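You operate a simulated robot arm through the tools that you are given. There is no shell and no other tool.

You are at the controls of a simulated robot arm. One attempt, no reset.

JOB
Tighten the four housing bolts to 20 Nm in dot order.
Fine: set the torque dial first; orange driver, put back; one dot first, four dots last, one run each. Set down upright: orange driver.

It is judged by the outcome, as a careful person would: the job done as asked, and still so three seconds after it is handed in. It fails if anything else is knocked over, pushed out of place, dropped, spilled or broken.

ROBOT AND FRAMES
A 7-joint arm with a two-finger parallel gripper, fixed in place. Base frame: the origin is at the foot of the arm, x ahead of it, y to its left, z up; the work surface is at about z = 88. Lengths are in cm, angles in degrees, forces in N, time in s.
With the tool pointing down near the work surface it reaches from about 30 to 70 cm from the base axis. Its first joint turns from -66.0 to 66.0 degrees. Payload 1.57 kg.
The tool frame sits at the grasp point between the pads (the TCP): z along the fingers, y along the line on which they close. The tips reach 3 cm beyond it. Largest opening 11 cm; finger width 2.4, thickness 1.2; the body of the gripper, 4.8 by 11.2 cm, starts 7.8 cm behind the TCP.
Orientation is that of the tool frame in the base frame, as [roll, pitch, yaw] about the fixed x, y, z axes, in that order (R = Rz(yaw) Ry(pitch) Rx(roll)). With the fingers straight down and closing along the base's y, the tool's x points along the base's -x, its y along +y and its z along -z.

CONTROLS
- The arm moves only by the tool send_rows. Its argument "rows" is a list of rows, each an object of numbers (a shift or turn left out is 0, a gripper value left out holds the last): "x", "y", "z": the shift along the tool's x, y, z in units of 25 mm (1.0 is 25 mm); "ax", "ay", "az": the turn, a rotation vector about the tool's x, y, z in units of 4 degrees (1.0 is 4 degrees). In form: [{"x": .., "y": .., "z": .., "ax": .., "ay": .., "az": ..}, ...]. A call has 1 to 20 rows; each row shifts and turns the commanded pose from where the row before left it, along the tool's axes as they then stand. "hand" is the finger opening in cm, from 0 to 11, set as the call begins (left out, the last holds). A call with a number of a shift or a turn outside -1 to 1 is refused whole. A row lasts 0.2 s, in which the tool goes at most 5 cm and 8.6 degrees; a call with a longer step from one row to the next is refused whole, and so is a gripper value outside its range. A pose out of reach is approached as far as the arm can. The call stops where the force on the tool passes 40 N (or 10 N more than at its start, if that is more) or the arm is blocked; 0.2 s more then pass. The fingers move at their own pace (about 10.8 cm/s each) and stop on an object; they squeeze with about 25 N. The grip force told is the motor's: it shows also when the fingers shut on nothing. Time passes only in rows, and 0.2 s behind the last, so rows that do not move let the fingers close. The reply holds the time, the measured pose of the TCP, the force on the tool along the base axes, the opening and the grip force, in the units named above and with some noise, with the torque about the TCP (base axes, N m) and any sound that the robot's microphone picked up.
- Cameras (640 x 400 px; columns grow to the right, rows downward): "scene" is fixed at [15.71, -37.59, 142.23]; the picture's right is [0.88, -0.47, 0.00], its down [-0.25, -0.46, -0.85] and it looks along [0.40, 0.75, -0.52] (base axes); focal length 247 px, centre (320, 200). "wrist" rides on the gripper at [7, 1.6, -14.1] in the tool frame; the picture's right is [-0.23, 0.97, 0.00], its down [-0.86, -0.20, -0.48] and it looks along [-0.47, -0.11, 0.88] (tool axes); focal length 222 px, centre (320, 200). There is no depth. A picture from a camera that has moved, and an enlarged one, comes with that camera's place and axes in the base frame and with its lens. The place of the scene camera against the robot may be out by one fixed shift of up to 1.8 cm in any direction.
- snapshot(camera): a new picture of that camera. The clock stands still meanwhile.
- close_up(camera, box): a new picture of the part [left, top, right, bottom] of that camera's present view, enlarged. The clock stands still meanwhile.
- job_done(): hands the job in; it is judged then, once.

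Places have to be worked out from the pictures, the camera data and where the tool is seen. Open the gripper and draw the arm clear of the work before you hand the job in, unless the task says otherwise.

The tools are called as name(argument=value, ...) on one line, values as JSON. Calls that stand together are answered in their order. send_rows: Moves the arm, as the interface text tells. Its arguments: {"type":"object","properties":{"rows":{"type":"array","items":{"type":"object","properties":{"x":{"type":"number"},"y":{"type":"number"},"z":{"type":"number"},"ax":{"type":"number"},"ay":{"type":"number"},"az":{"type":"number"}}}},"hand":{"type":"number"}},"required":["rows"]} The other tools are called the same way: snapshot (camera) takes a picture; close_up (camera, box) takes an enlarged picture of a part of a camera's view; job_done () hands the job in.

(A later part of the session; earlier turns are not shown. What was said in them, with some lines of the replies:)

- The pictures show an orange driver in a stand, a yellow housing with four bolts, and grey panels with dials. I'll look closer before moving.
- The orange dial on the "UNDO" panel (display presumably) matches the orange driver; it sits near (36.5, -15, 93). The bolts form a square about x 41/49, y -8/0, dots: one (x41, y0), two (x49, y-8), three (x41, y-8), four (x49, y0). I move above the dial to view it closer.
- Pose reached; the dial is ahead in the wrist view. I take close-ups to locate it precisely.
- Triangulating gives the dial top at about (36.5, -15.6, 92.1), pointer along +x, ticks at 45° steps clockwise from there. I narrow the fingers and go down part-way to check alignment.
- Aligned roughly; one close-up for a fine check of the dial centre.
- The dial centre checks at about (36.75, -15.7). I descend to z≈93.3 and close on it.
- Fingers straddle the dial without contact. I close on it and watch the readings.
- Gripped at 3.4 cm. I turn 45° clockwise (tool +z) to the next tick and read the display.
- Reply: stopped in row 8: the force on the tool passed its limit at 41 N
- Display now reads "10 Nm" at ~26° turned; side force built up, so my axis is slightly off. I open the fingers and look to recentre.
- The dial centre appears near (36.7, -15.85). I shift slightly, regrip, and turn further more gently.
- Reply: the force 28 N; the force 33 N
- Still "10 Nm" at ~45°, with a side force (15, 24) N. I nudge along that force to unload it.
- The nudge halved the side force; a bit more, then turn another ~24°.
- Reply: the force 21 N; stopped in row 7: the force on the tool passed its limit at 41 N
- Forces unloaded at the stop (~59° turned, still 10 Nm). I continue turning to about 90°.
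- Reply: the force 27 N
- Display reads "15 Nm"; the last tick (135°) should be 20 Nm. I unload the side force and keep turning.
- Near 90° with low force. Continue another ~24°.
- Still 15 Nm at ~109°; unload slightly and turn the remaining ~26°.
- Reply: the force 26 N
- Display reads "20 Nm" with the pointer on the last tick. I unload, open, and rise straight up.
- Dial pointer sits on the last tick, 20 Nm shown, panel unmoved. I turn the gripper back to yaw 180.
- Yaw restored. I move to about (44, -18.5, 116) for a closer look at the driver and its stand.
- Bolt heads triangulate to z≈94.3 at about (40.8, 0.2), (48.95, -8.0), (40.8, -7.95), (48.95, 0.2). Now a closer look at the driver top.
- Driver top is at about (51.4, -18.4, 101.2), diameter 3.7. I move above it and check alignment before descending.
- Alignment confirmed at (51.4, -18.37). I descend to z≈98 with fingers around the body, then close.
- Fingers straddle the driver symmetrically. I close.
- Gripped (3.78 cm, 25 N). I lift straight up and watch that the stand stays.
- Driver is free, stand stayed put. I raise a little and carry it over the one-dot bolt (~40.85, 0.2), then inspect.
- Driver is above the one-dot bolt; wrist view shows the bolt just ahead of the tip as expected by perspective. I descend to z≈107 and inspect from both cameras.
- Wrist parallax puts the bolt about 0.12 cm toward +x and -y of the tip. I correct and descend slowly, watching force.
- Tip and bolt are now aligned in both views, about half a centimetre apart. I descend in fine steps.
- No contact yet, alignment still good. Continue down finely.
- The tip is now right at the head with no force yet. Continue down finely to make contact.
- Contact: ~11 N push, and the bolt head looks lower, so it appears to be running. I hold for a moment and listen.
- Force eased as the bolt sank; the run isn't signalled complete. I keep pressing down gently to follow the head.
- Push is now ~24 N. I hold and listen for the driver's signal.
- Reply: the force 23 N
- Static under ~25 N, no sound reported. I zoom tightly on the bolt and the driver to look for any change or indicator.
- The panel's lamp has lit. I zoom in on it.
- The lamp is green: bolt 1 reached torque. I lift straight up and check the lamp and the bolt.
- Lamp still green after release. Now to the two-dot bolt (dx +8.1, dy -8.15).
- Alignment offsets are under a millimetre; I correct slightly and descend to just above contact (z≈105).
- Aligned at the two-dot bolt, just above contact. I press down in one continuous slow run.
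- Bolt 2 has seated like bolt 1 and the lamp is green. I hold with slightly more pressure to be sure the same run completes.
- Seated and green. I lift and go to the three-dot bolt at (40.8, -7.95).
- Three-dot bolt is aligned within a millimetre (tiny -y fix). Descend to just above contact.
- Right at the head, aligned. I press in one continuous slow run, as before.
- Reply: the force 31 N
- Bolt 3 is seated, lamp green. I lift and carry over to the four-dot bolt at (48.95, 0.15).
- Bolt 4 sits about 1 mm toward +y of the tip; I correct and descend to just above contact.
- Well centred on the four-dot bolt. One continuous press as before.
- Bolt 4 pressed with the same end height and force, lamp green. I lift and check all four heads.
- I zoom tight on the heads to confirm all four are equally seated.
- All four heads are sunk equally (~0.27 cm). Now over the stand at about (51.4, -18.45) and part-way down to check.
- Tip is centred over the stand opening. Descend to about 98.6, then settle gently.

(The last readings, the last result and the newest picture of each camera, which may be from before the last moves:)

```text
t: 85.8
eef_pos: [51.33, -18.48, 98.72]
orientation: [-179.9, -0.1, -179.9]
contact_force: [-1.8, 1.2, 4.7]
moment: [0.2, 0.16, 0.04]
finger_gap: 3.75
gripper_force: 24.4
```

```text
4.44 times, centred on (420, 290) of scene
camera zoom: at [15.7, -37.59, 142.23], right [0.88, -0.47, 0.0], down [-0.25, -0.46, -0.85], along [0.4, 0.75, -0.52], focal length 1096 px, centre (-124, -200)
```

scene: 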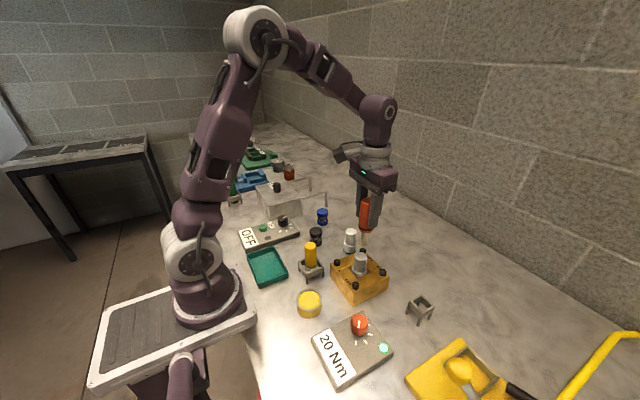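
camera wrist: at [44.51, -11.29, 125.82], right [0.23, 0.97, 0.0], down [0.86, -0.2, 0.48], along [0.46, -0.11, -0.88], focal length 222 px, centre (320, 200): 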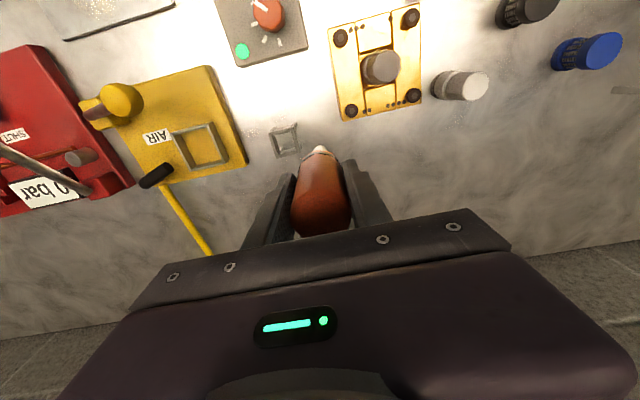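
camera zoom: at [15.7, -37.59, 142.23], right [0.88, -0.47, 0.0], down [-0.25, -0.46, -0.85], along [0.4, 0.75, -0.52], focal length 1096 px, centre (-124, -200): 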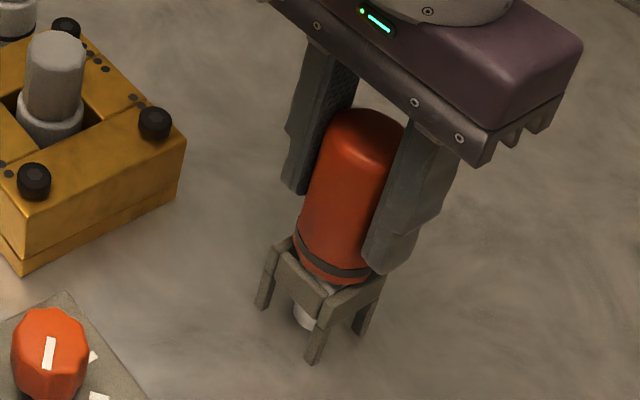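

Contact (~9 N) at z 98.7. I compare with the original stand picture using the same box before settling further.

close_up(camera="scene", box=[386, 255, 466, 335])

close_up(camera="wrist", box=[256, 110, 384, 240])

```text
5.00 times, centred on (426, 295) of scene
camera zoom: at [15.7, -37.59, 142.23], right [0.88, -0.47, 0.0], down [-0.25, -0.46, -0.85], along [0.4, 0.75, -0.52], focal length 1233 px, centre (-210, -275)
```

zoom: 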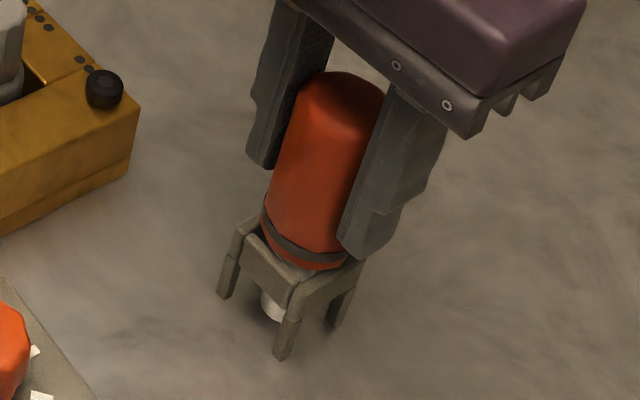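

```text
3.08 times, centred on (320, 175) of wrist
camera zoom: at [44.44, -16.75, 112.68], right [0.23, 0.97, 0.0], down [0.86, -0.2, 0.48], along [0.46, -0.11, -0.88], focal length 684 px, centre (320, 277)
```

zoom: 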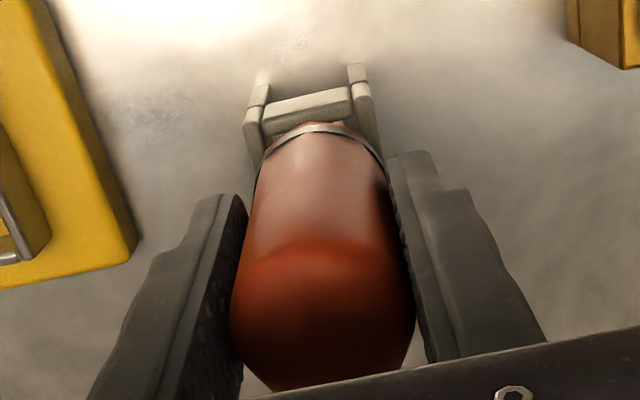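

The picture matches the original seating height almost exactly. A tiny nudge down to confirm it's firmly seated.

send_rows(rows=[{"z": 0.03}, {}])

```text
t: 86.4
eef_pos: [51.46, -18.53, 98.66]
orientation: [-179.9, -0.1, 180.0]
contact_force: [-2.7, 2.4, 15.9]
moment: [0.41, 0.19, 0.07]
finger_gap: 3.75
gripper_force: 24.8
```

Stiff response: it's seated. I unload slightly, open the fingers, and look before rising.

send_rows(rows=[{"z": -0.04}, {}])

send_rows(hand=6.5, rows=[{}, {}, {}, {}])

close_up(camera="scene", box=[386, 255, 466, 335])

close_up(camera="wrist", box=[256, 110, 384, 240])

```text
t: 87.0
eef_pos: [51.26, -18.47, 98.59]
orientation: [-179.9, -0.2, 179.8]
contact_force: [0.5, -0.4, -2.1]
moment: [-0.08, -0.07, 0.02]
finger_gap: 3.75
gripper_force: 25.2
```

```text
t: 88.0
eef_pos: [51.28, -18.49, 98.76]
orientation: [-179.8, -0.3, -179.9]
contact_force: [0.1, 0.5, 0.6]
moment: [0.02, 0.07, -0.02]
finger_gap: 6.5
gripper_force: 0.0
```

```text
5.00 times, centred on (426, 295) of scene
camera zoom: at [15.71, -37.59, 142.23], right [0.88, -0.47, 0.0], down [-0.25, -0.46, -0.85], along [0.4, 0.75, -0.52], focal length 1233 px, centre (-210, -275)
```

zoom: 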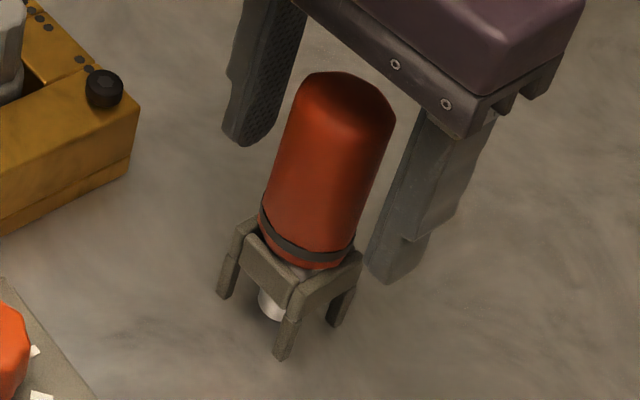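

```text
3.08 times, centred on (320, 175) of wrist
camera zoom: at [44.44, -16.72, 112.7], right [0.23, 0.97, 0.0], down [0.86, -0.2, 0.48], along [0.46, -0.11, -0.88], focal length 684 px, centre (320, 277)
```

zoom: 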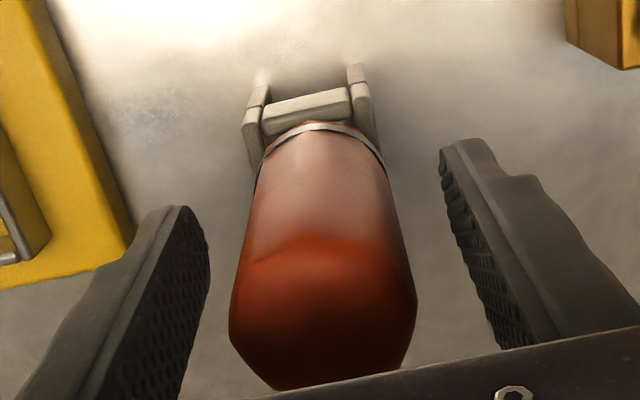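

The driver stands upright in its stand, just as at the start. I rise straight up and draw back clear.

send_rows(rows=[{"z": -0.4}, {"z": -0.7}, {"z": -1}, {"z": -1}, {"z": -1}, {"z": -1}, {"z": -1}, {"z": -1}, {"z": -1}, {"x": 0.8, "z": -0.8}, {"x": 0.8, "z": -0.8}, {"x": 0.8, "z": -0.8}, {"x": 0.8}, {}])

snapshot(camera="scene")

snapshot(camera="wrist")

close_up(camera="scene", box=[290, 230, 470, 390])

```text
t: 91.0
eef_pos: [43.54, -18.47, 124.93]
orientation: [-179.9, -0.2, 180.0]
contact_force: [0.2, 0.3, -0.6]
moment: [0.01, 0.01, 0.0]
finger_gap: 6.47
gripper_force: 0.1
```

```text
taken
```

scene: 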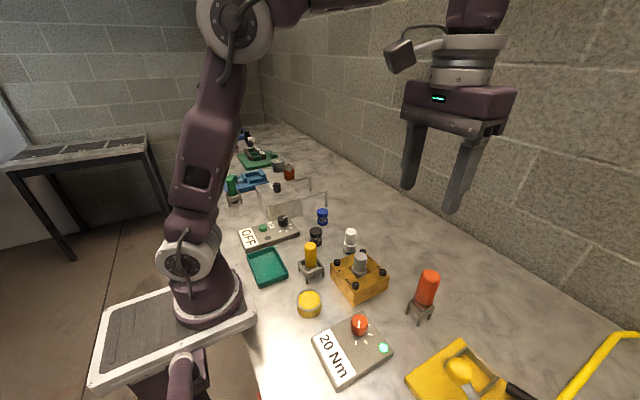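

```text
taken
camera wrist: at [36.5, -16.66, 138.91], right [0.23, 0.97, 0.0], down [0.86, -0.2, 0.48], along [0.46, -0.11, -0.88], focal length 222 px, centre (320, 200)
```

wrist: 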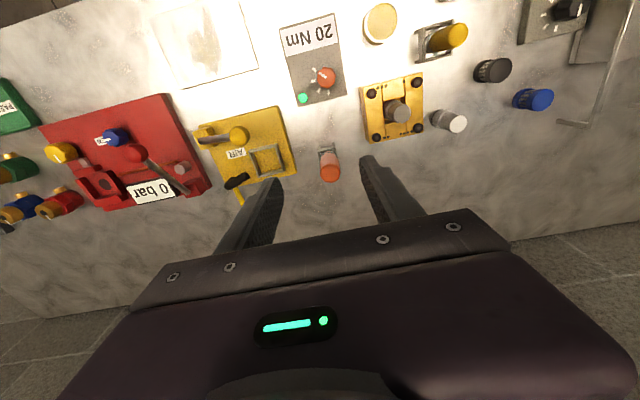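

```text
2.50 times, centred on (380, 310) of scene
camera zoom: at [15.71, -37.59, 142.23], right [0.88, -0.47, 0.0], down [-0.25, -0.46, -0.85], along [0.4, 0.75, -0.52], focal length 616 px, centre (170, -75)
```

zoom: 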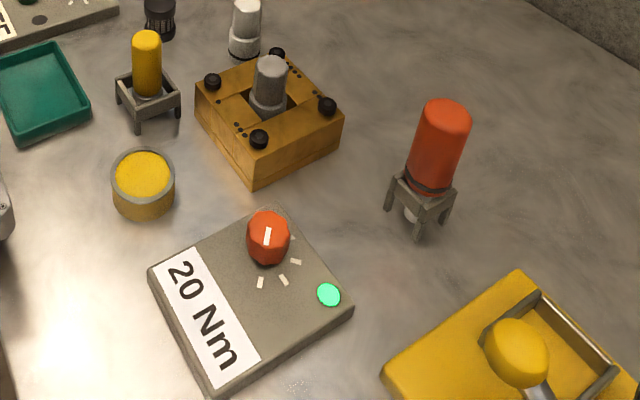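

All four bolts are seated, the dial shows 20 Nm with a green lamp, and the orange driver stands upright in its stand. Nothing else has moved, and the arm is clear with the gripper open. I hand in.

job_done()

```text
The job is handed in.
```

I handed the job in with all four housing bolts run down in dot order, one dot first and four dots last, with the dial set to 20 Nm beforehand. The orange driver is back in its stand, upright.

- **Torque:** The panel read "20 Nm" throughout and its lamp turned green during the first bolt. It was green every time I checked after that and I never saw it go out, so it isn't separate proof for bolts two to four. Those three ended at the same height as the first, each head about 0.27 cm lower than before.
- **One run each:** Bolts two to four were each done in one continuous press. On the first bolt the head sank away from the driver briefly, so I followed it down without lifting. If that counted as two runs, I couldn't see it from the readings.
- **Surroundings:** In the final pictures nothing else looks moved or knocked over, the gripper is open, and the arm is clear of the work.
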